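You operate a simulated robot arm through the tools that you are given. There is no shell and no other tool.

You run a simulated two-armed robot. Do the job below in one go: nothing can be reset, and whatever is moved stays where it is left.

JOB
Switch off at the green frame, park the plug and move the container to OUT.
Fine: at the cold rack; off before the plug is pulled; the plug goes on the green pad; green slider to FREE before the container is lifted. The other containers, switches, sliders and plugs stay as they are.

The check looks at the end state, three seconds after you hand in, the way a careful person would. Anything else that was tipped, shoved, dropped, spilled or broken makes it a failure.

ROBOT AND FRAMES
Two 7-joint arms with two-finger parallel grippers on one trunk that stands fixed in place. Base frame: the origin is at the foot of the trunk, x ahead of it, y to its left, z up; the work surface is at about z = 0.76. Lengths are in m, angles in degrees, forces in N, time in s.
The left shoulder is at [0.02, 0.138, 1.15], the right one opposite. With the tool pointing down near the work surface each hand reaches from about 0.1 to 0.48 m from the base axis, measured 20 degrees to its own side. Payload 1.57 kg a hand.
The TCP of each hand is the grasp point between the finger pads, 0.03 m short of the fingertips. In the tool frame z runs along the fingers and y along their closing line. Largest opening 0.08 m; finger width 0.017, thickness 0.012; the body of the gripper, 0.04 by 0.082 m, starts 0.08 m behind the TCP.
Orientation is told as [roll, pitch, yaw] about the base's x, y, z axes, in that order, counted from this pose: with the fingers straight down and closing along the base's y, the tool's x points along the base's -x, its y along +y and its z along -z.

CONTROLS
- The arms move only by the tool send_rows. It takes "left_commands", "right_commands" or both (then of equal length, played together; a hand with none holds still); each is one flat list of numbers, 7 for each row, row after row: the shift along the tool's x, y, z in units of 300 mm (1.0 is 300 mm), then the turn, a rotation vector about the tool's x, y, z in units of 120 degrees (1.0 is 120 degrees), then the closure, from 0 (fully open) to 1 (shut). In form: [x, y, z, rx, ry, rz, fingers, x, y, z, rx, ry, rz, fingers, ...]. A call has 1 to 20 rows; each row is the pose to reach, as a shift and turn from the pose commanded when the call began, along the tool's axes at that moment. A call with a number of a shift or a turn outside -1 to 1 is refused whole. Rows are played at 5 a second. More than 0.05 m and 8.6 degrees between two rows, or a gripper value outside its range, and nothing of the call is played. A pose out of reach is approached as far as the arm can. The call stops where the force on the tool passes 40 N (or 10 N more than at its start, if that is more) or the arm is blocked; 0.2 s more then pass. Each finger travels about 0.045 m/s and halts on what it meets, pressing with about 33 N; the grip force reading is that of the motor and also rises with nothing between the fingers. The clock runs only during rows and for 0.2 s after the last one: add rows that repeat a pose to give the fingers time. The reply holds the time, the measured pose of the TCP, the force on the tool along the base axes, the opening and the grip force, in the units named above and with some noise, with the torque about the TCP (base axes, N m) and any sound that the robot's microphone picked up.
- Cameras (640 x 400 px; columns grow to the right, rows downward): "scene" is now at [0.1846, -0.0104, 1.0288]; the picture's right is [-0.12, -0.99, 0.00], its down [-0.63, 0.08, -0.77] and it looks along [0.77, -0.09, -0.64] (base axes); focal length 214 px, centre (320, 200). "left" rides on the left gripper at [0.072, 0.007, -0.122] in its tool frame; the picture's right is [-0.09, 1.00, 0.00], its down [-0.84, -0.08, -0.54] and it looks along [-0.54, -0.05, 0.84] (tool axes); focal length 238 px, centre (320, 200). "right" rides on the right gripper at [0.072, -0.007, -0.122] in its tool frame; the picture's right is [0.09, 1.00, 0.00], its down [-0.84, 0.08, -0.54] and it looks along [-0.54, 0.05, 0.84] (tool axes); focal length 238 px, centre (320, 200). There is no depth. A picture from a camera that has moved, and an enlarged one, comes with that camera's place and axes in the base frame and with its lens.
- snapshot(camera): a new picture of that camera. It takes no simulated time.
- lift_body(by): slides the trunk up (or, below 0, down) by that many m; the arms and the scene camera ride with it, the base frame stays. It gives what a move gives, with no picture.
- pan_tilt(pan, tilt): turns the head with the scene camera to pan (to the left, within 60 degrees either way) and tilt (down, from -29 to 69), counted from straight ahead of the robot. It gives what a move gives.
- zoom(camera, box): a new picture of the part [left, top, right, bottom] of that camera's present view, enlarged. It takes no simulated time.
- hand_in(): hands the job in; it is judged then, once.

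Nothing tells you positions but the pictures and the camera data. Unless the task says otherwise, let go and move clear before handing in.

The tools are called after "Emit:" as name(argument=value, ...) on one line, values as JSON. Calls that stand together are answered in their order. send_rows: Moves the arms, as the interface text tells. Its arguments: {"type":"object","properties":{"left_commands":{"type":"array"},"right_commands":{"type":"array"}},"required":[]} The other tools are called the same way: lift_body (by) slides the trunk up or down; pan_tilt (pan, tilt) turns the head that bears the scene camera; snapshot (camera) takes a picture; zoom (camera, box) takes an enlarged picture of a part of a camera's view; hand_in () hands the job in.

At the start:

```text
time_s: 0.0
left_eef_pos: [0.2442, -0.0276, 1.0515]
left_ee_rot: [3.0, 0.3, 0.7]
left_force: [83.2, 48.2, -135.5]
left_moment: [-8.39, 0.34, -4.98]
left_grip_width: 0.0798
left_finger_force: 0.1
right_eef_pos: [0.2284, -0.2576, 0.9821]
right_ee_rot: [-0.3, 2.1, 0.4]
right_force: [-0.5, 0.7, 0.8]
right_moment: [0.01, -0.05, -0.04]
right_grip_width: 0.08
right_finger_force: 0.1
trunk travel left (down, up): [-0.525, 0.715]
head pan, tilt: [-7.1, 39.4]
```

scene: 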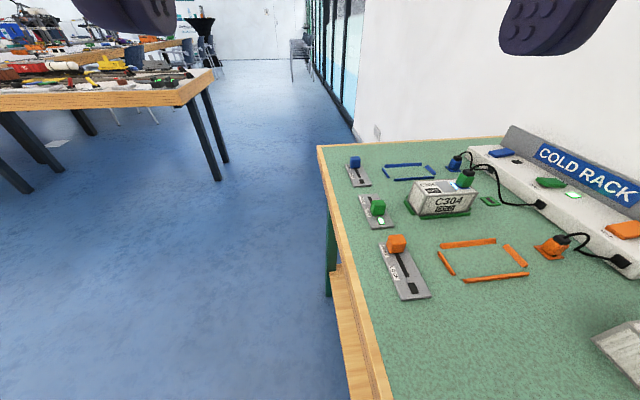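
right: 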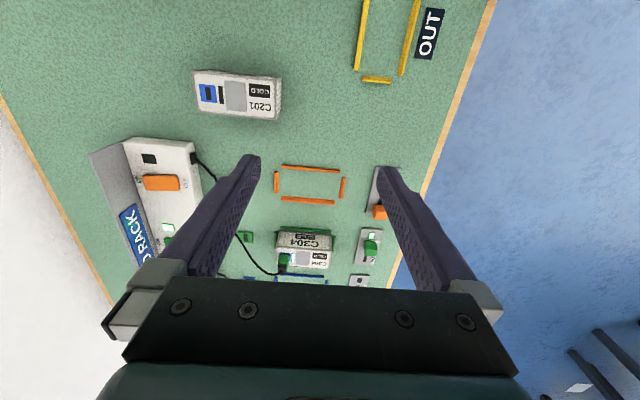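
left: 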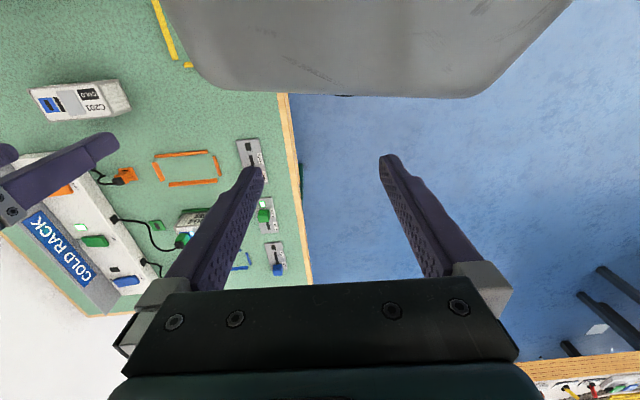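

The table with the cold rack is to the right of the robot. The green frame holds container C304, with a green plug on it, a green slider to its near side and a green switch on the rack. I'll look at things more closely before I move anything.

Emit:
zoom(camera="scene", box=[330, 120, 640, 314])

Emit:
zoom(camera="right", box=[80, 120, 440, 345])

Emit:
zoom(camera="left", box=[0, 60, 320, 300])

```text
2.06 times, centred on (485, 217) of scene
camera zoom: at [0.1846, -0.0104, 1.0288], right [-0.12, -0.99, 0.0], down [-0.63, 0.08, -0.77], along [0.77, -0.09, -0.64], focal length 442 px, centre (-20, 165)
```

zoom: 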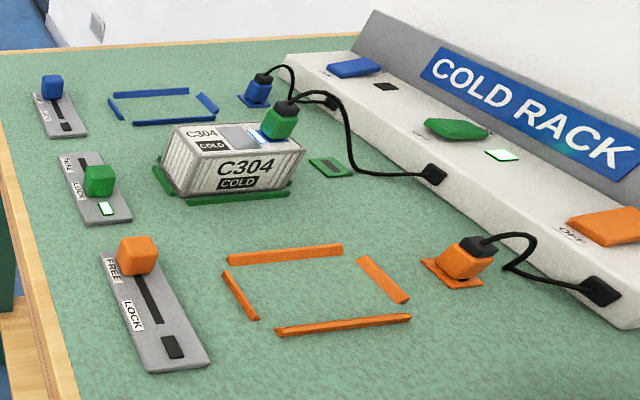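

```text
1.78 times, centred on (260, 232) of right
camera zoom: at [0.1623, -0.2649, 1.1069], right [-0.1, 1.0, 0.0], down [0.86, 0.09, 0.51], along [0.51, 0.05, -0.86], focal length 424 px, centre (427, 142)
```

zoom: 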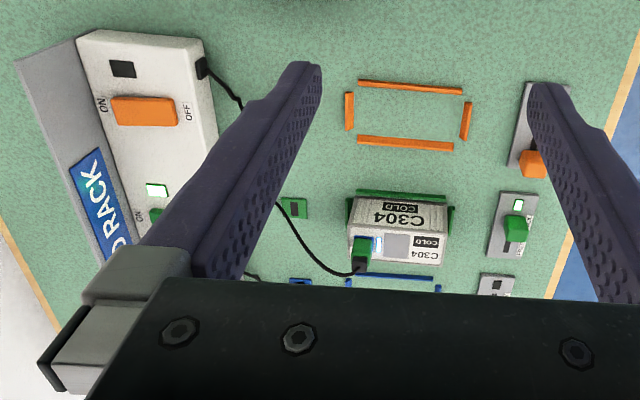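

```text
1.67 times, centred on (160, 180) of left
camera zoom: at [0.1727, -0.0294, 1.1737], right [0.08, 1.0, 0.05], down [0.84, -0.1, 0.53], along [0.54, 0.0, -0.84], focal length 397 px, centre (587, 233)
```

zoom: 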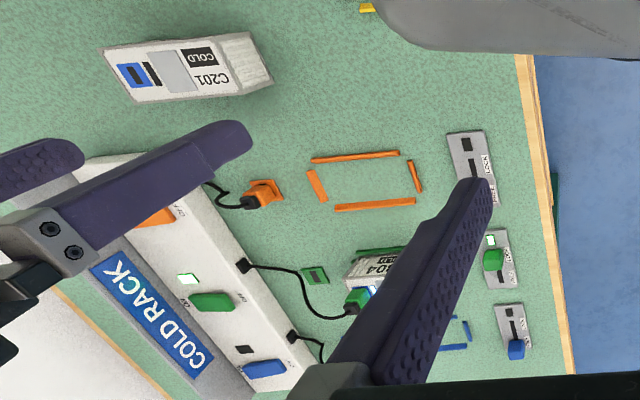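

The left gripper is hanging right in front of the head camera and, going by the force reading, is pressing on the head. The table edge is at about y = -0.07, so I'll back the left hand off forward and then out to the left, over the open floor.

Emit:
send_rows(left_commands=[-0.05, 0, 0, 0, 0, 0, 0, -0.1, 0.02, 0, 0, 0, 0, 0, -0.15, 0.03, 0, 0, 0, 0, 0])

```text
time_s: 0.8
left_eef_pos: [0.2884, -0.0201, 1.0478]
left_ee_rot: [3.2, 0.9, 0.5]
left_force: [-0.7, 0.7, 1.0]
left_moment: [0.01, -0.02, 0.01]
left_grip_width: 0.0799
left_finger_force: 0.0
right_eef_pos: [0.229, -0.2587, 0.9824]
right_ee_rot: [-0.5, 2.2, 0.3]
right_force: [0.2, -0.4, -0.7]
right_moment: [-0.02, 0.03, 0.03]
right_grip_width: 0.0798
right_finger_force: 0.1
trunk travel left (down, up): [-0.525, 0.715]
head pan, tilt: [-7.1, 39.4]
```

The left hand is free of the head now, with near zero force. Next I'll swing it well to the left, over the open floor.

Emit:
send_rows(left_commands=[-0.05, 0.1, 0, 0, 0, 0, 0, -0.05, 0.2, 0, 0, 0, 0, 0, -0.05, 0.3, 0, 0, 0, 0, 0, -0.05, 0.4, 0, 0, 0, 0, 0, -0.03, 0.5, 0, 0, 0, 0, 0, 0, 0.6, 0, 0, 0, 0, 0, 0, 0.7, 0, 0, 0, 0, 0, 0, 0.8, 0, 0, 0, 0, 0, 0, 0.9, 0, 0, 0, 0, 0])

```text
time_s: 2.2
left_eef_pos: [0.27, 0.17, 1.0067]
left_ee_rot: [14.2, 10.2, 1.5]
left_force: [0.5, -0.2, -0.4]
left_moment: [0.01, -0.01, 0.04]
left_grip_width: 0.08
left_finger_force: 0.1
right_eef_pos: [0.2285, -0.2589, 0.9817]
right_ee_rot: [-0.5, 2.3, 0.3]
right_force: [-0.5, 1.0, 0.2]
right_moment: [0.01, -0.01, 0.03]
right_grip_width: 0.0799
right_finger_force: 0.0
trunk travel left (down, up): [-0.525, 0.715]
head pan, tilt: [-7.1, 39.4]
stopped in row 6 (left hand): the arm was blocked; the commanded pose is now the measured one
```

The left arm stopped at y = 0.17, clear of the table and with no force on it. That is far enough, so now I'll look around the work area.

Emit:
snapshot(camera="scene")

Emit:
snapshot(camera="left")

Emit:
snapshot(camera="right")

```text
taken
camera scene: at [0.1847, -0.0106, 1.0288], right [-0.12, -0.99, 0.0], down [-0.63, 0.08, -0.77], along [0.77, -0.1, -0.64], focal length 214 px, centre (320, 200)
```

scene: 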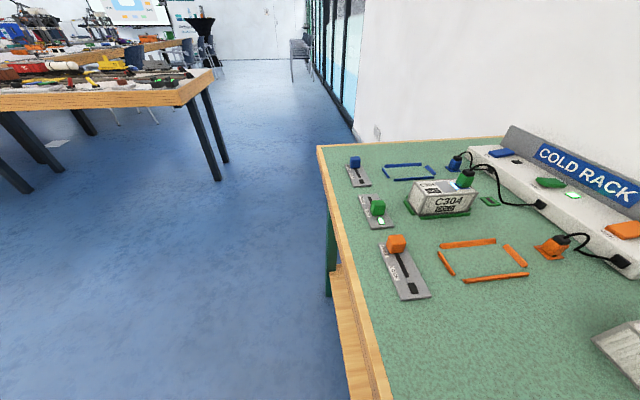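

```text
taken
camera left: at [0.2201, 0.1459, 1.1381], right [0.11, 0.97, 0.22], down [0.92, -0.18, 0.35], along [0.38, 0.17, -0.91], focal length 238 px, centre (320, 200)
```

left: 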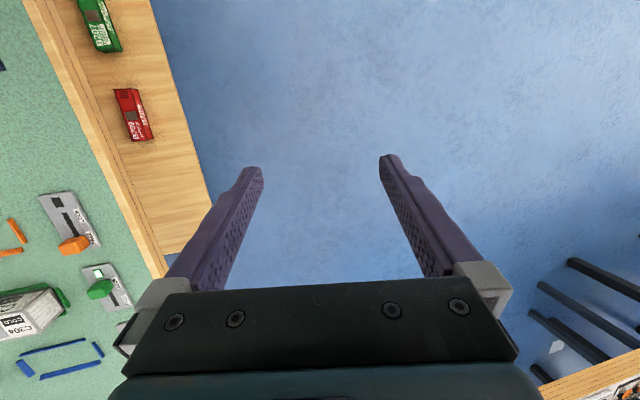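

```text
taken
camera right: at [0.1622, -0.265, 1.1064], right [-0.1, 1.0, 0.0], down [0.86, 0.09, 0.51], along [0.51, 0.05, -0.86], focal length 238 px, centre (320, 200)
```

right: 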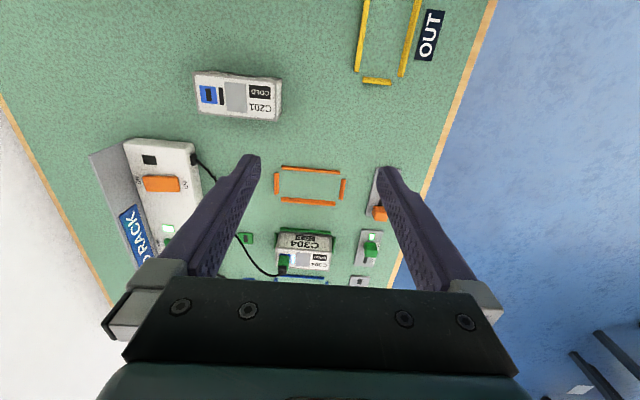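

The left hand is now off to the side. I'll turn the head toward the near right to find the OUT frame.

Emit:
pan_tilt(pan=-40, tilt=62)

Emit:
snapshot(camera="scene")

```text
time_s: 3.1
left_eef_pos: [0.2691, 0.1702, 1.0088]
left_ee_rot: [14.2, 10.1, 1.6]
left_force: [0.6, -0.1, 0.2]
left_moment: [0.01, -0.01, -0.03]
left_grip_width: 0.0798
left_finger_force: 0.1
right_eef_pos: [0.228, -0.2578, 0.982]
right_ee_rot: [-0.4, 2.3, 0.2]
right_force: [-0.7, -0.3, -0.7]
right_moment: [0.0, 0.0, -0.05]
right_grip_width: 0.0802
right_finger_force: 0.1
trunk travel left (down, up): [-0.525, 0.715]
head pan, tilt: [-40.0, 62.0]
```

```text
taken
camera scene: at [0.1492, -0.0412, 0.999], right [-0.64, -0.77, 0.0], down [-0.68, 0.57, -0.47], along [0.36, -0.3, -0.88], focal length 214 px, centre (320, 200)
```

scene: 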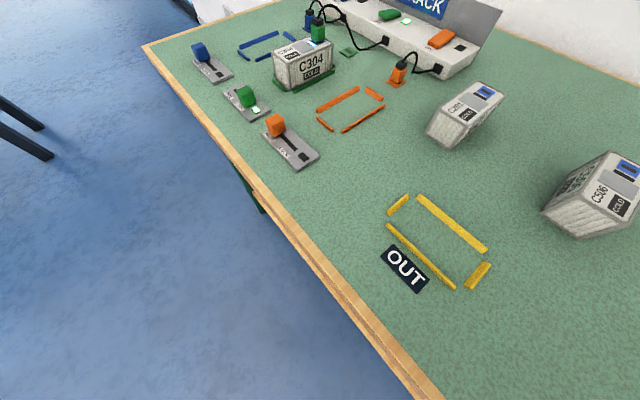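

I can see the whole layout now. The OUT frame is centred near (0.12, -0.19) with its long side along x. I'll zoom in for detail.

Emit:
zoom(camera="scene", box=[180, 0, 400, 138])

Emit:
zoom(camera="scene", box=[360, 60, 640, 320])

Emit:
zoom(camera="scene", box=[340, 0, 520, 112])

```text
2.90 times, centred on (290, 69) of scene
camera zoom: at [0.1492, -0.0412, 0.999], right [-0.64, -0.77, 0.0], down [-0.68, 0.57, -0.47], along [0.36, -0.3, -0.88], focal length 622 px, centre (407, 580)
```

zoom: 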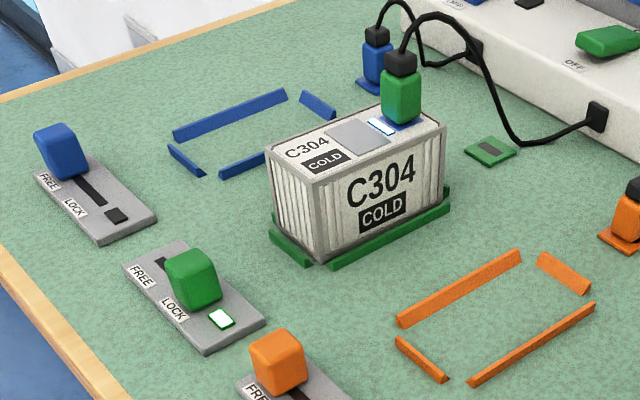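

```text
1.54 times, centred on (500, 190) of scene
camera zoom: at [0.1492, -0.0412, 0.999], right [-0.64, -0.77, 0.0], down [-0.68, 0.57, -0.47], along [0.36, -0.3, -0.88], focal length 330 px, centre (43, 215)
```

zoom: 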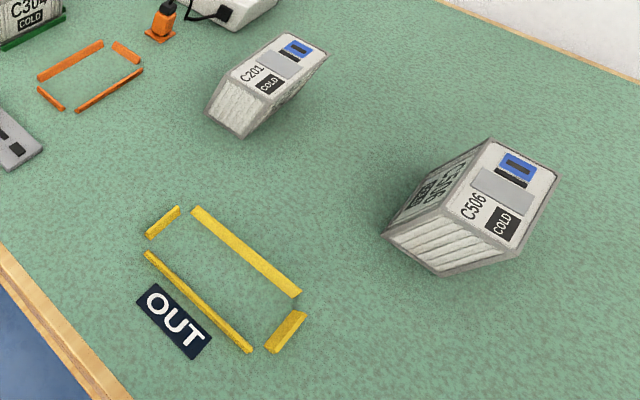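

```text
3.56 times, centred on (430, 56) of scene
camera zoom: at [0.1492, -0.0412, 0.999], right [-0.64, -0.77, 0.0], down [-0.68, 0.57, -0.47], along [0.36, -0.3, -0.88], focal length 763 px, centre (-71, 712)
```

zoom: 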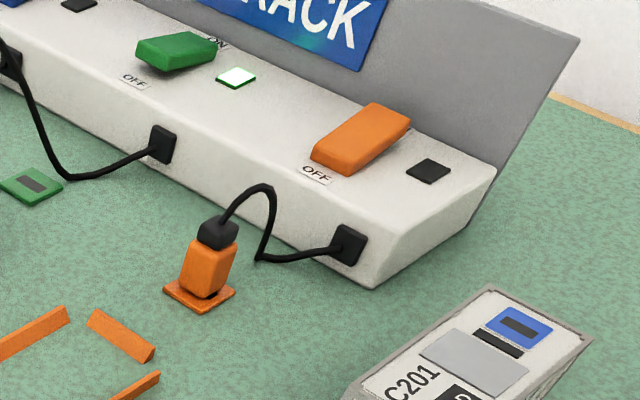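

C304 is about 0.042 x 0.092 x 0.045 m, centred near (0.464, -0.268). The green slider knob is near (0.452, -0.146) at LOCK, and FREE is the far end. I'll move the right hand out over the rack area to see the switch and plug closer.

Emit:
send_rows(right_commands=[-0.083, -0.083, 0.02, 0, 0, 0, 0, -0.167, -0.167, 0.03, 0, 0, 0, 0, -0.25, -0.25, 0.04, 0, 0, 0, 0, -0.333, -0.333, 0.05, 0, 0, 0, 0])

Emit:
snapshot(camera="right")

Emit:
snapshot(camera="scene")

```text
time_s: 4.2
left_eef_pos: [0.2692, 0.171, 1.0089]
left_ee_rot: [14.1, 10.1, 1.5]
left_force: [1.0, 0.4, -0.8]
left_moment: [0.01, 0.03, -0.01]
left_grip_width: 0.0799
left_finger_force: 0.0
right_eef_pos: [0.3291, -0.3585, 0.9635]
right_ee_rot: [-0.3, 2.2, 0.4]
right_force: [-0.4, 0.1, 0.3]
right_moment: [0.01, 0.0, -0.01]
right_grip_width: 0.0798
right_finger_force: 0.1
trunk travel left (down, up): [-0.525, 0.715]
head pan, tilt: [-40.0, 62.0]
```

```text
taken
camera right: at [0.2632, -0.3652, 1.0875], right [-0.1, 1.0, 0.0], down [0.86, 0.09, 0.51], along [0.51, 0.05, -0.86], focal length 238 px, centre (320, 200)
```

right: 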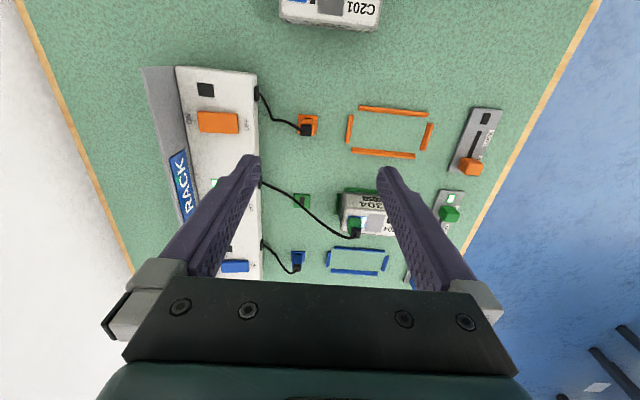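

```text
taken
camera scene: at [0.1493, -0.0413, 0.999], right [-0.64, -0.77, 0.0], down [-0.68, 0.57, -0.47], along [0.36, -0.3, -0.88], focal length 214 px, centre (320, 200)
```

scene: 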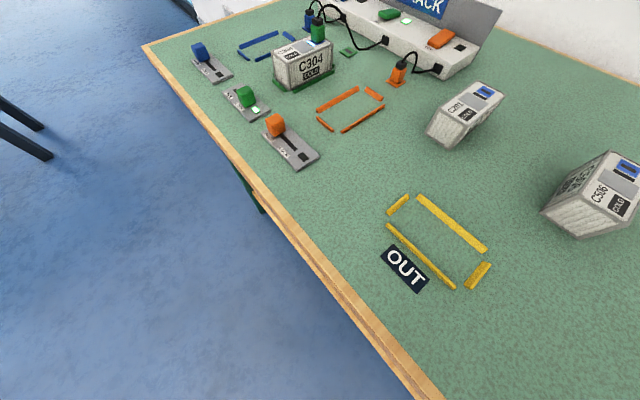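

The switch is hidden behind a finger. I'll shift the hand further right and forward to see it between the fingers, which also tests the reach.

Emit:
send_rows(right_commands=[-0.05, -0.083, 0, 0, 0, 0, 0, -0.1, -0.167, 0, 0, 0, 0, 0, -0.13, -0.25, 0, 0, 0, 0, 0, -0.13, -0.32, 0, 0, 0, 0, 0])

Emit:
snapshot(camera="right")

```text
time_s: 5.2
left_eef_pos: [0.2701, 0.1706, 1.0084]
left_ee_rot: [14.1, 10.1, 1.4]
left_force: [-0.6, 0.6, -0.7]
left_moment: [-0.03, -0.03, 0.03]
left_grip_width: 0.0803
left_finger_force: 0.1
right_eef_pos: [0.3687, -0.4541, 0.9637]
right_ee_rot: [-0.5, 2.1, 0.5]
right_force: [0.0, 0.6, 0.1]
right_moment: [0.0, 0.02, -0.02]
right_grip_width: 0.0797
right_finger_force: 0.1
trunk travel left (down, up): [-0.525, 0.715]
head pan, tilt: [-40.0, 62.0]
```

```text
taken
camera right: at [0.302, -0.4605, 1.088], right [-0.1, 1.0, 0.0], down [0.86, 0.09, 0.51], along [0.51, 0.05, -0.86], focal length 238 px, centre (320, 200)
```

right: 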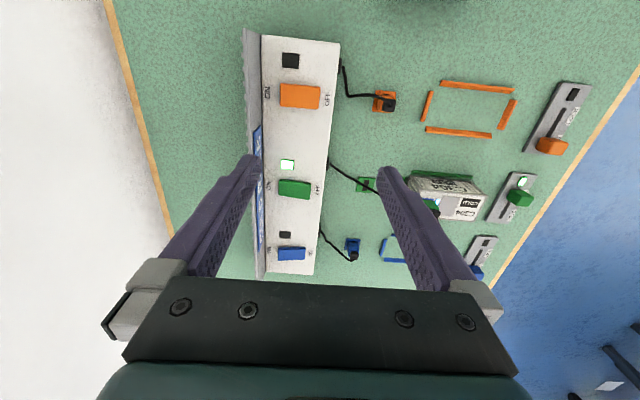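

Emit:
zoom(camera="right", box=[230, 60, 390, 280])

Emit:
zoom(camera="right", box=[230, 140, 350, 215])

```text
1.82 times, centred on (310, 170) of right
camera zoom: at [0.302, -0.4605, 1.088], right [-0.1, 1.0, 0.0], down [0.86, 0.09, 0.51], along [0.51, 0.05, -0.86], focal length 433 px, centre (338, 254)
```

zoom: 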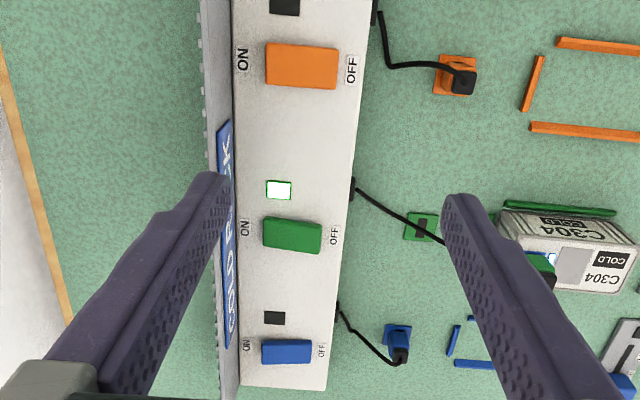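

```text
5.33 times, centred on (290, 178) of right
camera zoom: at [0.302, -0.4605, 1.088], right [-0.1, 1.0, 0.0], down [0.86, 0.09, 0.51], along [0.51, 0.05, -0.86], focal length 1271 px, centre (480, 320)
```

zoom: 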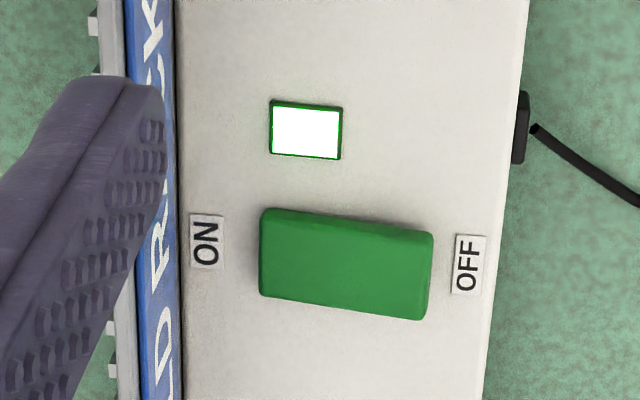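

The green rocker is at about (0.460, -0.481, 0.80) with OFF at its +y end. It is beyond a straight-down reach, so I'll close the fingers and tilt the tool outward by about 25°, while still high above the rack.

Emit:
send_rows(right_commands=[0, 0, -0.03, 0.0319, -0.0412, 0, 0.3, 0, 0, -0.05, 0.0639, -0.0823, 0, 0.6, 0, 0, -0.05, 0.0958, -0.1235, 0, 1, 0, 0, -0.05, 0.1277, -0.1646, 0, 1, 0, 0, -0.05, 0.1277, -0.1646, 0, 1])

Emit:
snapshot(camera="right")

```text
time_s: 6.3
left_eef_pos: [0.2676, 0.1711, 1.0073]
left_ee_rot: [14.2, 10.1, 1.5]
left_force: [-0.5, 0.7, 0.1]
left_moment: [0.0, -0.05, -0.04]
left_grip_width: 0.0798
left_finger_force: 0.0
right_eef_pos: [0.3698, -0.4531, 0.9785]
right_ee_rot: [-16.3, -17.3, 3.2]
right_force: [0.9, 0.6, 0.7]
right_moment: [-0.01, -0.01, -0.03]
right_grip_width: 0.0
right_finger_force: 12.4
trunk travel left (down, up): [-0.525, 0.715]
head pan, tilt: [-40.0, 62.0]
```

```text
taken
camera right: at [0.2644, -0.432, 1.0703], right [-0.06, 0.95, -0.29], down [0.64, 0.26, 0.73], along [0.77, -0.15, -0.62], focal length 238 px, centre (320, 200)
```

right: 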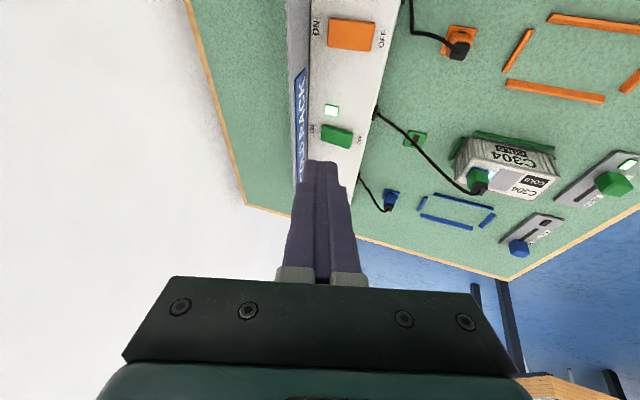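

The tool is tilted and the fingers are shut. I'll lower the trunk by 0.10 m to gain reach. The fingertips then come to about z = 0.85, still above the rack.

Emit:
lift_body(by=-0.1)

Emit:
snapshot(camera="scene")

Emit:
snapshot(camera="right")

```text
time_s: 7.7
left_eef_pos: [0.2693, 0.1707, 0.9076]
left_ee_rot: [14.2, 10.1, 1.5]
left_force: [-0.6, -0.4, -0.1]
left_moment: [-0.03, 0.0, -0.01]
left_grip_width: 0.0799
left_finger_force: 0.1
right_eef_pos: [0.3685, -0.4529, 0.8771]
right_ee_rot: [-16.2, -17.2, 3.1]
right_force: [0.7, -1.3, -0.3]
right_moment: [-0.01, 0.02, 0.0]
right_grip_width: 0.0
right_finger_force: 21.4
trunk travel left (down, up): [-0.425, 0.815]
head pan, tilt: [-40.0, 62.0]
```

```text
taken
camera scene: at [0.1492, -0.0413, 0.899], right [-0.64, -0.77, 0.0], down [-0.68, 0.57, -0.47], along [0.36, -0.3, -0.88], focal length 214 px, centre (320, 200)
```

scene: 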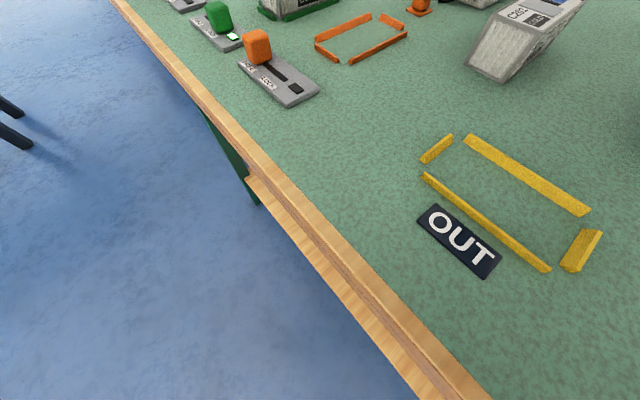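

```text
taken
camera right: at [0.2646, -0.432, 0.9704], right [-0.06, 0.95, -0.29], down [0.64, 0.26, 0.72], along [0.77, -0.14, -0.62], focal length 238 px, centre (320, 200)
```

right: 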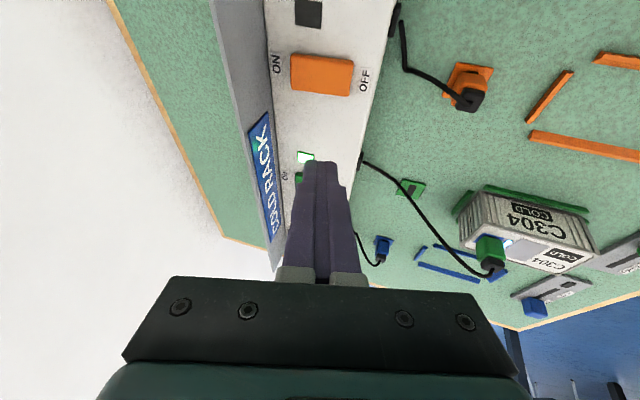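

The hand is now level with the rack. I'll aim the head at the rack and slide the closed fingers to just above the OFF end of the green rocker.

Emit:
pan_tilt(pan=-50, tilt=22)

Emit:
send_rows(right_commands=[-0.0931, -0.0099, 0.033, 0, 0, 0, 1, -0.1863, -0.0198, 0.0659, 0, 0, 0, 1, -0.2794, -0.0297, 0.0989, 0, 0, 0, 1])

Emit:
snapshot(camera="scene")

Emit:
snapshot(camera="right")

```text
time_s: 8.8
left_eef_pos: [0.2693, 0.1705, 0.9086]
left_ee_rot: [14.3, 10.1, 1.5]
left_force: [0.0, 0.6, 0.4]
left_moment: [-0.02, 0.02, 0.02]
left_grip_width: 0.0805
left_finger_force: 0.1
right_eef_pos: [0.3704, -0.452, 0.8789]
right_ee_rot: [-16.2, -17.3, 3.2]
right_force: [-0.3, 0.8, 0.2]
right_moment: [-0.02, 0.01, 0.0]
right_grip_width: 0.0
right_finger_force: 21.1
trunk travel left (down, up): [-0.425, 0.815]
head pan, tilt: [-50.0, 22.0]
```

```text
time_s: 9.6
left_eef_pos: [0.27, 0.1709, 0.9082]
left_ee_rot: [14.2, 10.2, 1.6]
left_force: [0.0, 0.4, -0.8]
left_moment: [-0.01, -0.01, 0.0]
left_grip_width: 0.0798
left_finger_force: 0.1
right_eef_pos: [0.4597, -0.4635, 0.8784]
right_ee_rot: [-16.3, -17.4, 3.3]
right_force: [0.4, 0.3, -0.1]
right_moment: [0.03, 0.04, -0.04]
right_grip_width: 0.0001
right_finger_force: 21.0
trunk travel left (down, up): [-0.425, 0.815]
head pan, tilt: [-50.0, 22.0]
```

```text
taken
camera scene: at [0.1599, -0.0709, 0.9562], right [-0.77, -0.64, 0.0], down [-0.24, 0.29, -0.93], along [0.6, -0.71, -0.37], focal length 214 px, centre (320, 200)
```

scene: 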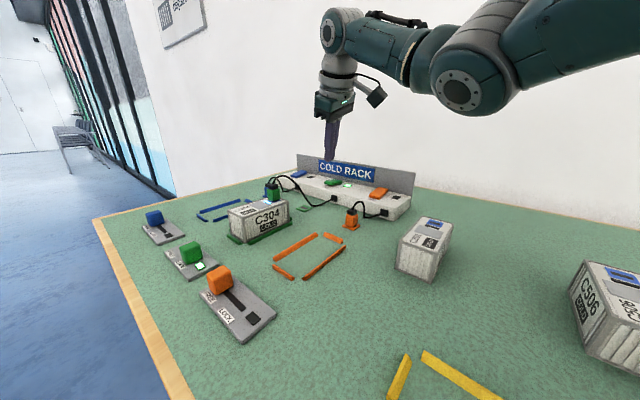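

```text
taken
camera right: at [0.3552, -0.4433, 0.9704], right [-0.06, 0.95, -0.29], down [0.64, 0.26, 0.72], along [0.77, -0.14, -0.62], focal length 238 px, centre (320, 200)
```

right: 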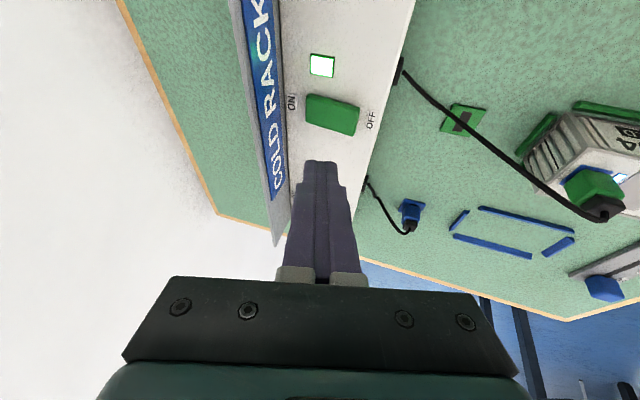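

The closed tip is above the rocker with no contact yet. I'll nudge it slightly toward -y and press down in small steps while watching the force.

Emit:
send_rows(right_commands=[0.0152, 0.0085, 0.0472, 0, 0, 0, 1, 0.0304, 0.017, 0.0943, 0, 0, 0, 1, 0.0354, 0.0215, 0.1096, 0, 0, 0, 1, 0.0404, 0.0259, 0.1249, 0, 0, 0, 1])

Emit:
snapshot(camera="right")

Emit:
zoom(camera="scene", box=[280, 130, 420, 220])

```text
time_s: 10.6
left_eef_pos: [0.2693, 0.1707, 0.9081]
left_ee_rot: [14.2, 10.2, 1.5]
left_force: [-1.7, -0.2, 0.3]
left_moment: [0.01, -0.01, 0.01]
left_grip_width: 0.08
left_finger_force: 0.0
right_eef_pos: [0.4588, -0.467, 0.8381]
right_ee_rot: [-16.3, -17.3, 3.2]
right_force: [-0.6, 0.2, -0.4]
right_moment: [0.02, 0.0, 0.01]
right_grip_width: 0.0001
right_finger_force: 21.0
trunk travel left (down, up): [-0.425, 0.815]
head pan, tilt: [-50.0, 22.0]
```

```text
taken
camera right: at [0.3534, -0.446, 0.9295], right [-0.06, 0.95, -0.29], down [0.64, 0.26, 0.72], along [0.77, -0.14, -0.62], focal length 238 px, centre (320, 200)
```

right: 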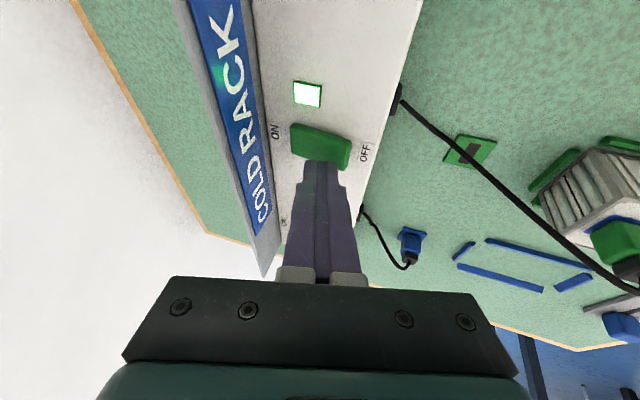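

```text
4.44 times, centred on (350, 175) of scene
camera zoom: at [0.1595, -0.071, 0.9561], right [-0.77, -0.64, 0.0], down [-0.24, 0.29, -0.93], along [0.6, -0.71, -0.37], focal length 953 px, centre (187, 311)
```

zoom: 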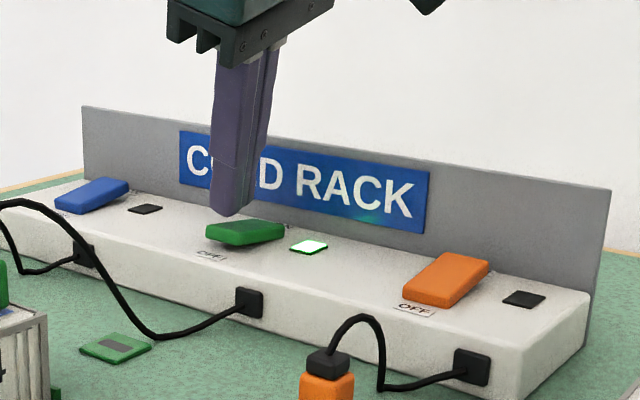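

The scene view shows the tip directly above the raised OFF end, about 5 to 8 mm clear. I'll keep pressing down in small steps.

Emit:
send_rows(right_commands=[0.005, 0.0045, 0.0153, 0, 0, 0, 1, 0.01, 0.009, 0.0306, 0, 0, 0, 1, 0.014, 0.0125, 0.0428, 0, 0, 0, 1, 0.018, 0.0161, 0.055, 0, 0, 0, 1])

Emit:
zoom(camera="scene", box=[280, 130, 420, 220])

```text
time_s: 11.3
left_eef_pos: [0.2695, 0.1696, 0.907]
left_ee_rot: [14.2, 10.2, 1.3]
left_force: [0.7, 0.1, 0.4]
left_moment: [0.0, 0.01, 0.02]
left_grip_width: 0.08
left_finger_force: 0.0
right_eef_pos: [0.4585, -0.4685, 0.8306]
right_ee_rot: [-16.1, -17.7, 3.1]
right_force: [-10.8, 5.6, 14.4]
right_moment: [0.22, 0.29, 0.04]
right_grip_width: 0.0
right_finger_force: 21.5
trunk travel left (down, up): [-0.425, 0.815]
head pan, tilt: [-50.0, 22.0]
stopped in row 3 (right hand): the force on the tool passed its limit at 49 N (the readings are from after the stop); the commanded pose is now the measured one
```

```text
4.44 times, centred on (350, 175) of scene
camera zoom: at [0.1586, -0.0711, 0.956], right [-0.77, -0.64, 0.0], down [-0.24, 0.29, -0.93], along [0.6, -0.71, -0.38], focal length 953 px, centre (187, 311)
```

zoom: 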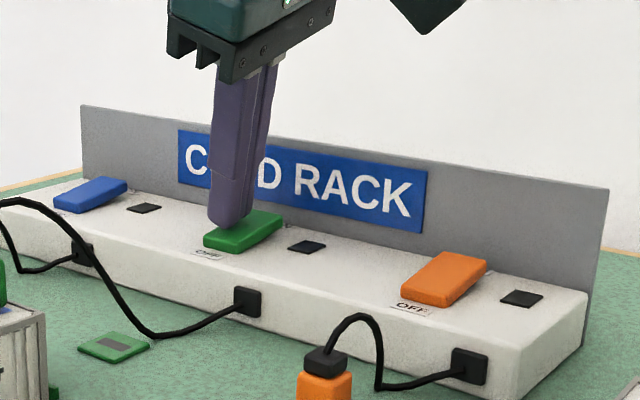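

The green rocker has flipped to OFF and its light is out. I'll lift straight up off it.

Emit:
send_rows(right_commands=[-0.01, -0.009, -0.0306, 0, 0, 0, 1, -0.03, -0.027, -0.092, 0, 0, 0, 1, -0.06, -0.0534, -0.183, 0, 0, 0, 1, -0.08, -0.0712, -0.244, 0, 0, 0, 1])

Emit:
snapshot(camera="scene")

Emit:
zoom(camera="scene", box=[180, 130, 420, 270])

Emit:
snapshot(camera="right")

```text
time_s: 12.3
left_eef_pos: [0.2689, 0.1709, 0.9087]
left_ee_rot: [14.2, 10.2, 1.5]
left_force: [0.4, 0.3, 0.4]
left_moment: [0.03, -0.01, 0.02]
left_grip_width: 0.0797
left_finger_force: 0.0
right_eef_pos: [0.4586, -0.4693, 0.9082]
right_ee_rot: [-16.2, -17.7, 3.2]
right_force: [0.4, 0.1, -0.1]
right_moment: [0.02, 0.01, 0.02]
right_grip_width: 0.0
right_finger_force: 21.4
trunk travel left (down, up): [-0.425, 0.815]
head pan, tilt: [-50.0, 22.0]
```

```text
taken
camera scene: at [0.1596, -0.0711, 0.9561], right [-0.77, -0.64, 0.0], down [-0.24, 0.29, -0.93], along [0.6, -0.71, -0.37], focal length 214 px, centre (320, 200)
```

scene: 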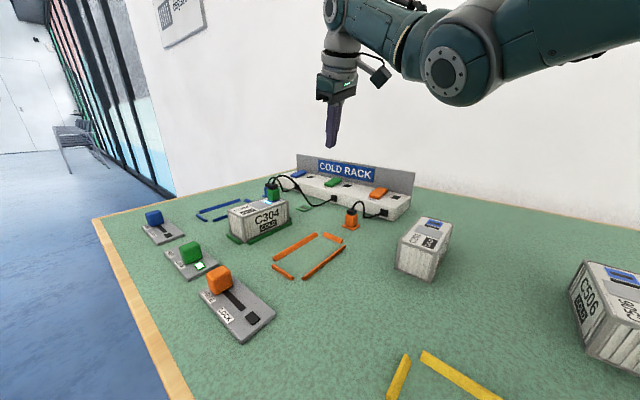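

```text
2.67 times, centred on (300, 200) of scene
camera zoom: at [0.1596, -0.0711, 0.9561], right [-0.77, -0.64, 0.0], down [-0.24, 0.29, -0.93], along [0.6, -0.71, -0.37], focal length 572 px, centre (373, 200)
```

zoom: 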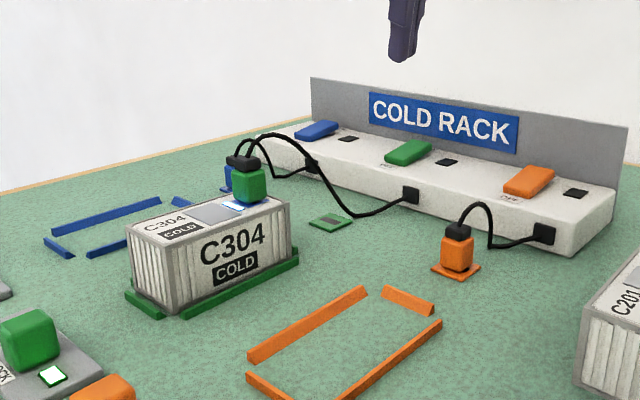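

```text
taken
camera right: at [0.353, -0.4473, 1.0002], right [-0.06, 0.95, -0.29], down [0.63, 0.26, 0.73], along [0.77, -0.14, -0.62], focal length 238 px, centre (320, 200)
```

right: 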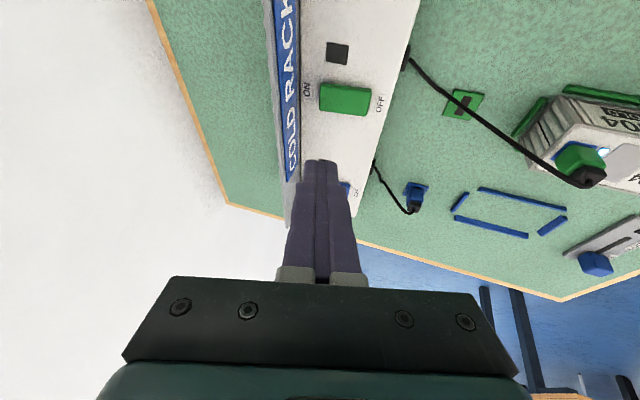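

The switch is off. Next is the plug on top of C304, near (0.46, -0.30). I'll bring the hand upright above the container with open fingers to get a good look down at it.

Emit:
send_rows(right_commands=[-0.003, 0.0935, -0.0625, -0.0255, 0.0329, 0, 0.8, -0.006, 0.1871, -0.125, -0.0511, 0.0658, 0, 0.6, -0.009, 0.2806, -0.1876, -0.0766, 0.0988, 0, 0.3, -0.0125, 0.3742, -0.25, -0.1022, 0.1317, 0, 0, -0.0157, 0.4677, -0.3127, -0.1277, 0.1646, 0, 0])

Emit:
snapshot(camera="right")

Emit:
snapshot(camera="scene")

```text
time_s: 13.7
left_eef_pos: [0.2695, 0.1702, 0.9072]
left_ee_rot: [14.2, 10.3, 1.5]
left_force: [0.0, -0.1, 0.0]
left_moment: [0.02, 0.03, 0.03]
left_grip_width: 0.08
left_finger_force: 0.1
right_eef_pos: [0.425, -0.3156, 0.9194]
right_ee_rot: [-0.2, 7.7, -0.9]
right_force: [-0.3, -0.2, 0.0]
right_moment: [0.01, 0.01, -0.02]
right_grip_width: 0.0799
right_finger_force: 0.1
trunk travel left (down, up): [-0.425, 0.815]
head pan, tilt: [-50.0, 22.0]
stopped in row 5 (right hand): the arm was blocked; the commanded pose is now the measured one
```

```text
taken
camera right: at [0.3697, -0.3207, 1.0485], right [-0.08, 1.0, 0.01], down [0.9, 0.07, 0.42], along [0.42, 0.04, -0.91], focal length 238 px, centre (320, 200)
```

right: 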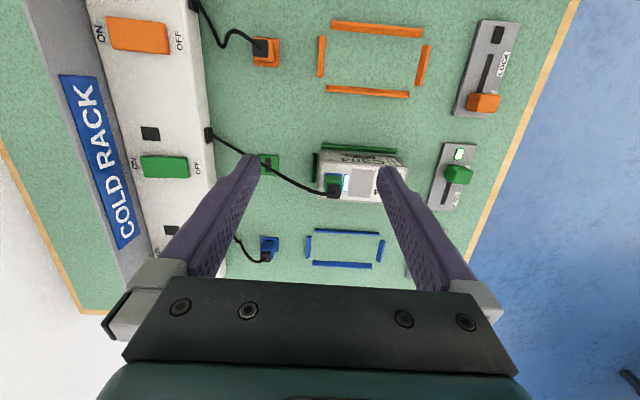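

```text
taken
camera scene: at [0.1594, -0.0711, 0.9561], right [-0.77, -0.64, 0.0], down [-0.24, 0.29, -0.93], along [0.6, -0.71, -0.37], focal length 214 px, centre (320, 200)
```

scene: 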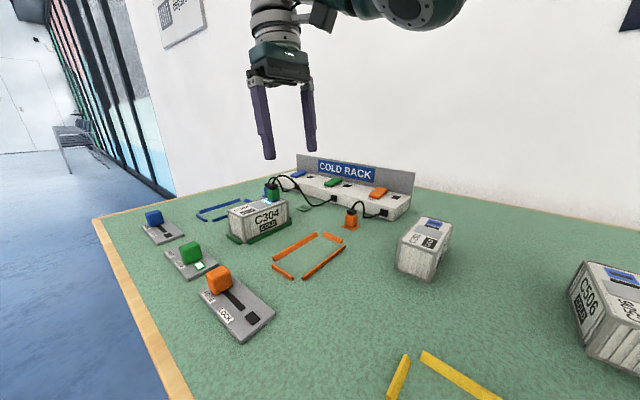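

The arm stalled because it was fully stretched at this height, with no force on it. I'll pull back a little, make the tool vertical, then yaw by +90° so the fingers close along x, across the narrow side of the plug and container.

Emit:
send_rows(right_commands=[0.07, 0.024, 0.025, 0, -0.032, 0, 0, 0.145, 0.048, 0.053, 0, -0.064, 0, 0, 0.145, 0.048, 0.053, 0, -0.064, 0, 0])

```text
time_s: 14.5
left_eef_pos: [0.2702, 0.1714, 0.9079]
left_ee_rot: [14.2, 10.1, 1.5]
left_force: [0.7, 0.3, 0.1]
left_moment: [0.02, -0.01, 0.01]
left_grip_width: 0.0801
left_finger_force: 0.1
right_eef_pos: [0.3796, -0.2988, 0.9097]
right_ee_rot: [-0.1, -0.3, -1.0]
right_force: [0.3, -0.1, 0.6]
right_moment: [-0.07, 0.02, 0.03]
right_grip_width: 0.0802
right_finger_force: 0.1
trunk travel left (down, up): [-0.425, 0.815]
head pan, tilt: [-50.0, 22.0]
```

The tool is upright. Now I'll yaw by +90° in place.

Emit:
send_rows(right_commands=[0, 0, 0, 0, 0, -0.0689, 0, 0, 0, 0, 0, 0, -0.1378, 0, 0, 0, 0, 0, 0, -0.2067, 0, 0, 0, 0, 0, 0, -0.2756, 0, 0, 0, 0, 0, 0, -0.3445, 0, 0, 0, 0, 0, 0, -0.4135, 0, 0, 0, 0, 0, 0, -0.4824, 0, 0, 0, 0, 0, 0, -0.5513, 0, 0, 0, 0, 0, 0, -0.6202, 0, 0, 0, 0, 0, 0, -0.6891, 0, 0, 0, 0, 0, 0, -0.758, 0, 0, 0, 0, 0, 0, -0.758, 0])

Emit:
snapshot(camera="right")

Emit:
snapshot(camera="scene")

```text
time_s: 17.1
left_eef_pos: [0.2687, 0.17, 0.9077]
left_ee_rot: [14.1, 10.3, 1.6]
left_force: [-0.6, 0.2, 0.1]
left_moment: [0.0, -0.03, -0.04]
left_grip_width: 0.0799
left_finger_force: 0.0
right_eef_pos: [0.3791, -0.2995, 0.9078]
right_ee_rot: [-0.2, 0.2, 90.2]
right_force: [-0.5, -0.6, 0.5]
right_moment: [0.02, -0.01, 0.01]
right_grip_width: 0.0799
right_finger_force: 0.1
trunk travel left (down, up): [-0.425, 0.815]
head pan, tilt: [-50.0, 22.0]
```

```text
taken
camera right: at [0.3868, -0.3715, 1.0305], right [-1.0, -0.1, 0.0], down [-0.08, 0.84, 0.54], along [-0.05, 0.54, -0.84], focal length 238 px, centre (320, 200)
```

right: 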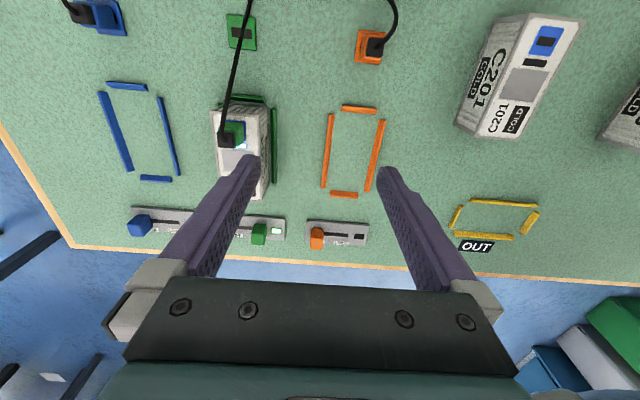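

```text
taken
camera scene: at [0.1595, -0.071, 0.9561], right [-0.77, -0.64, 0.0], down [-0.24, 0.29, -0.93], along [0.6, -0.71, -0.37], focal length 214 px, centre (320, 200)
```

scene: 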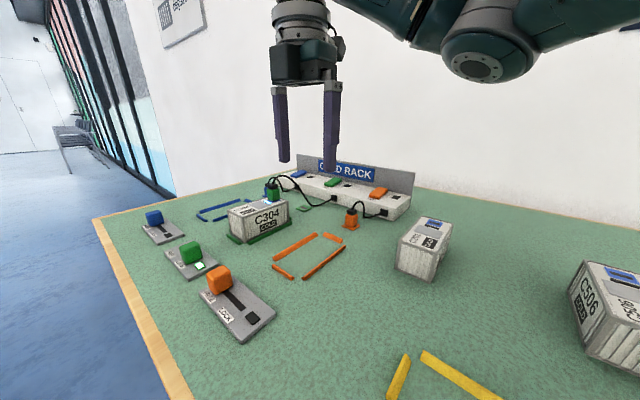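

Yaw +90° works, and this view shows the plug, pad, container and slider well. I'll zoom in to find them precisely.

Emit:
zoom(camera="right", box=[190, 0, 310, 75])

Emit:
zoom(camera="right", box=[180, 80, 300, 200])

Emit:
zoom(camera="scene", box=[220, 160, 350, 245])

```text
5.33 times, centred on (250, 38) of right
camera zoom: at [0.3868, -0.3715, 1.0305], right [-1.0, -0.1, 0.0], down [-0.08, 0.84, 0.54], along [-0.05, 0.54, -0.84], focal length 1271 px, centre (693, 1067)
```

zoom: 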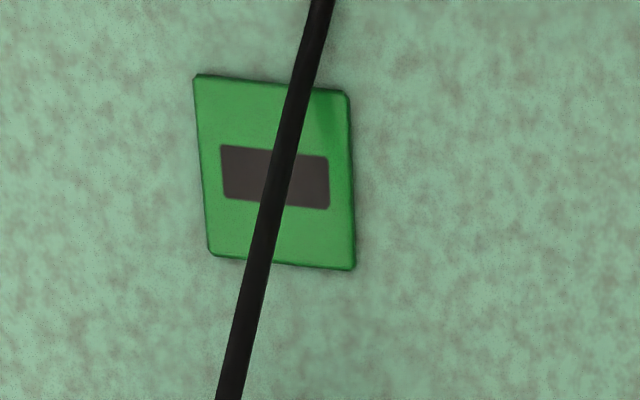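

```text
3.33 times, centred on (240, 140) of right
camera zoom: at [0.3868, -0.3715, 1.0305], right [-1.0, -0.1, 0.0], down [-0.08, 0.84, 0.54], along [-0.05, 0.54, -0.84], focal length 794 px, centre (587, 400)
```

zoom: 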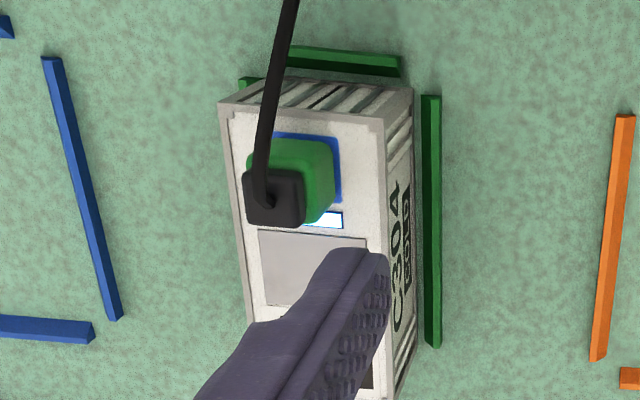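

```text
4.71 times, centred on (285, 202) of scene
camera zoom: at [0.1595, -0.071, 0.9561], right [-0.77, -0.64, 0.0], down [-0.24, 0.29, -0.93], along [0.6, -0.71, -0.37], focal length 1009 px, centre (485, 188)
```

zoom: 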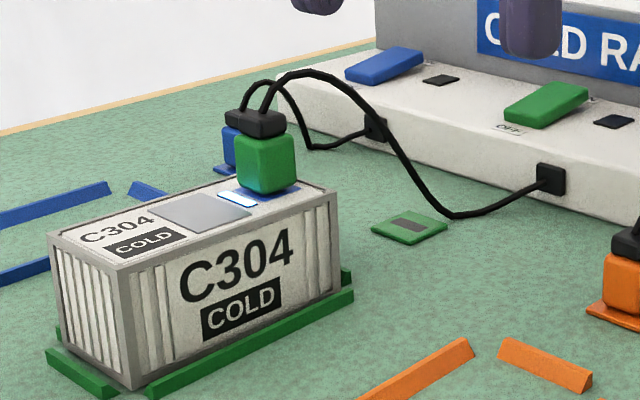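

Estimates now: the plug is near (0.459, -0.298) with its body from z 0.807 to 0.835, the pad is at (0.460, -0.375), and the container spans x 0.438 to 0.482 with its top at 0.805. I'll raise the trunk slightly, bring the open gripper over the plug with a 15° lean about the closing axis, and then descend.

Emit:
lift_body(by=0.05)

Emit:
send_rows(right_commands=[-0.001, -0.0889, 0.0589, 0, 0.0417, 0, 0, -0.002, -0.1778, 0.1178, 0, 0.0833, 0, 0, -0.004, -0.2667, 0.1767, 0, 0.125, 0, 0, -0.004, -0.2667, 0.1767, 0, 0.125, 0, 0])

Emit:
snapshot(camera="right")

Emit:
snapshot(camera="scene")

```text
time_s: 18.1
left_eef_pos: [0.2682, 0.1705, 0.9576]
left_ee_rot: [14.2, 10.2, 1.5]
left_force: [0.2, 0.0, 0.0]
left_moment: [0.05, 0.05, 0.01]
left_grip_width: 0.08
left_finger_force: 0.0
right_eef_pos: [0.3804, -0.2993, 0.9584]
right_ee_rot: [-0.1, 0.2, 90.2]
right_force: [0.9, -0.2, 0.4]
right_moment: [-0.01, -0.04, 0.0]
right_grip_width: 0.0801
right_finger_force: 0.1
trunk travel left (down, up): [-0.475, 0.765]
head pan, tilt: [-50.0, 22.0]
```

```text
time_s: 19.1
left_eef_pos: [0.2689, 0.1703, 0.9569]
left_ee_rot: [14.2, 10.1, 1.5]
left_force: [0.5, 0.3, -0.6]
left_moment: [-0.02, 0.04, -0.02]
left_grip_width: 0.08
left_finger_force: 0.1
right_eef_pos: [0.4605, -0.2977, 0.9053]
right_ee_rot: [-0.1, 15.3, 90.2]
right_force: [0.5, 0.4, -0.1]
right_moment: [-0.01, 0.05, -0.01]
right_grip_width: 0.0803
right_finger_force: 0.0
trunk travel left (down, up): [-0.475, 0.765]
head pan, tilt: [-50.0, 22.0]
```

```text
taken
camera right: at [0.4661, -0.3359, 1.0416], right [-1.0, -0.09, 0.02], down [-0.08, 0.95, 0.3], along [-0.05, 0.3, -0.95], focal length 238 px, centre (320, 200)
```

right: 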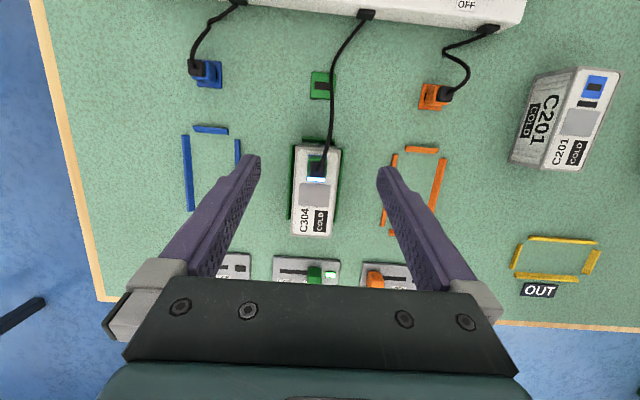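

```text
taken
camera scene: at [0.1595, -0.071, 1.0061], right [-0.77, -0.64, 0.0], down [-0.24, 0.29, -0.93], along [0.6, -0.71, -0.37], focal length 214 px, centre (320, 200)
```

scene: 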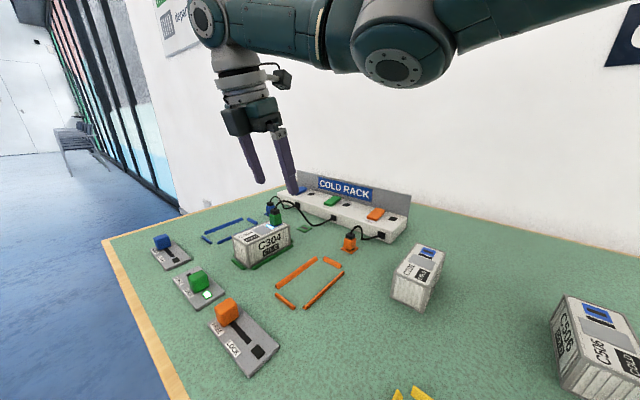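

The gripper is above the plug at (0.4605, -0.298). I'll zoom in to check the plug's alignment before I descend.

Emit:
zoom(camera="right", box=[260, 60, 400, 250])

Emit:
zoom(camera="right", box=[285, 130, 350, 195])

Emit:
zoom(camera="scene", box=[215, 120, 345, 280])

```text
2.11 times, centred on (330, 155) of right
camera zoom: at [0.4661, -0.3359, 1.0416], right [-1.0, -0.09, 0.02], down [-0.08, 0.95, 0.3], along [-0.05, 0.3, -0.95], focal length 502 px, centre (299, 295)
```

zoom: 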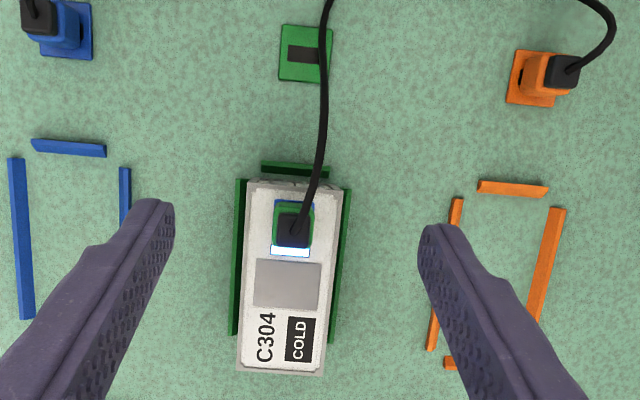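

```text
6.15 times, centred on (318, 162) of right
camera zoom: at [0.4661, -0.3359, 1.0416], right [-1.0, -0.09, 0.02], down [-0.08, 0.95, 0.3], along [-0.05, 0.3, -0.95], focal length 1467 px, centre (335, 431)
```

zoom: 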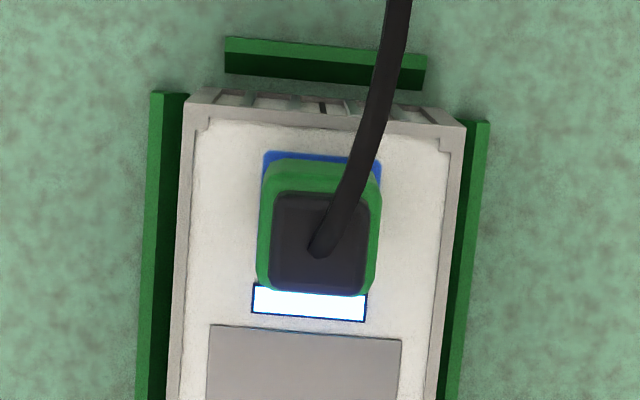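

```text
2.50 times, centred on (280, 200) of scene
camera zoom: at [0.1595, -0.071, 1.0061], right [-0.77, -0.64, 0.0], down [-0.24, 0.29, -0.93], along [0.6, -0.71, -0.37], focal length 536 px, centre (420, 200)
```

zoom: 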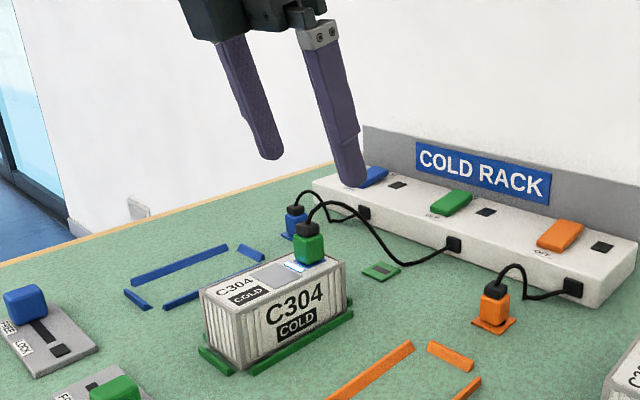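

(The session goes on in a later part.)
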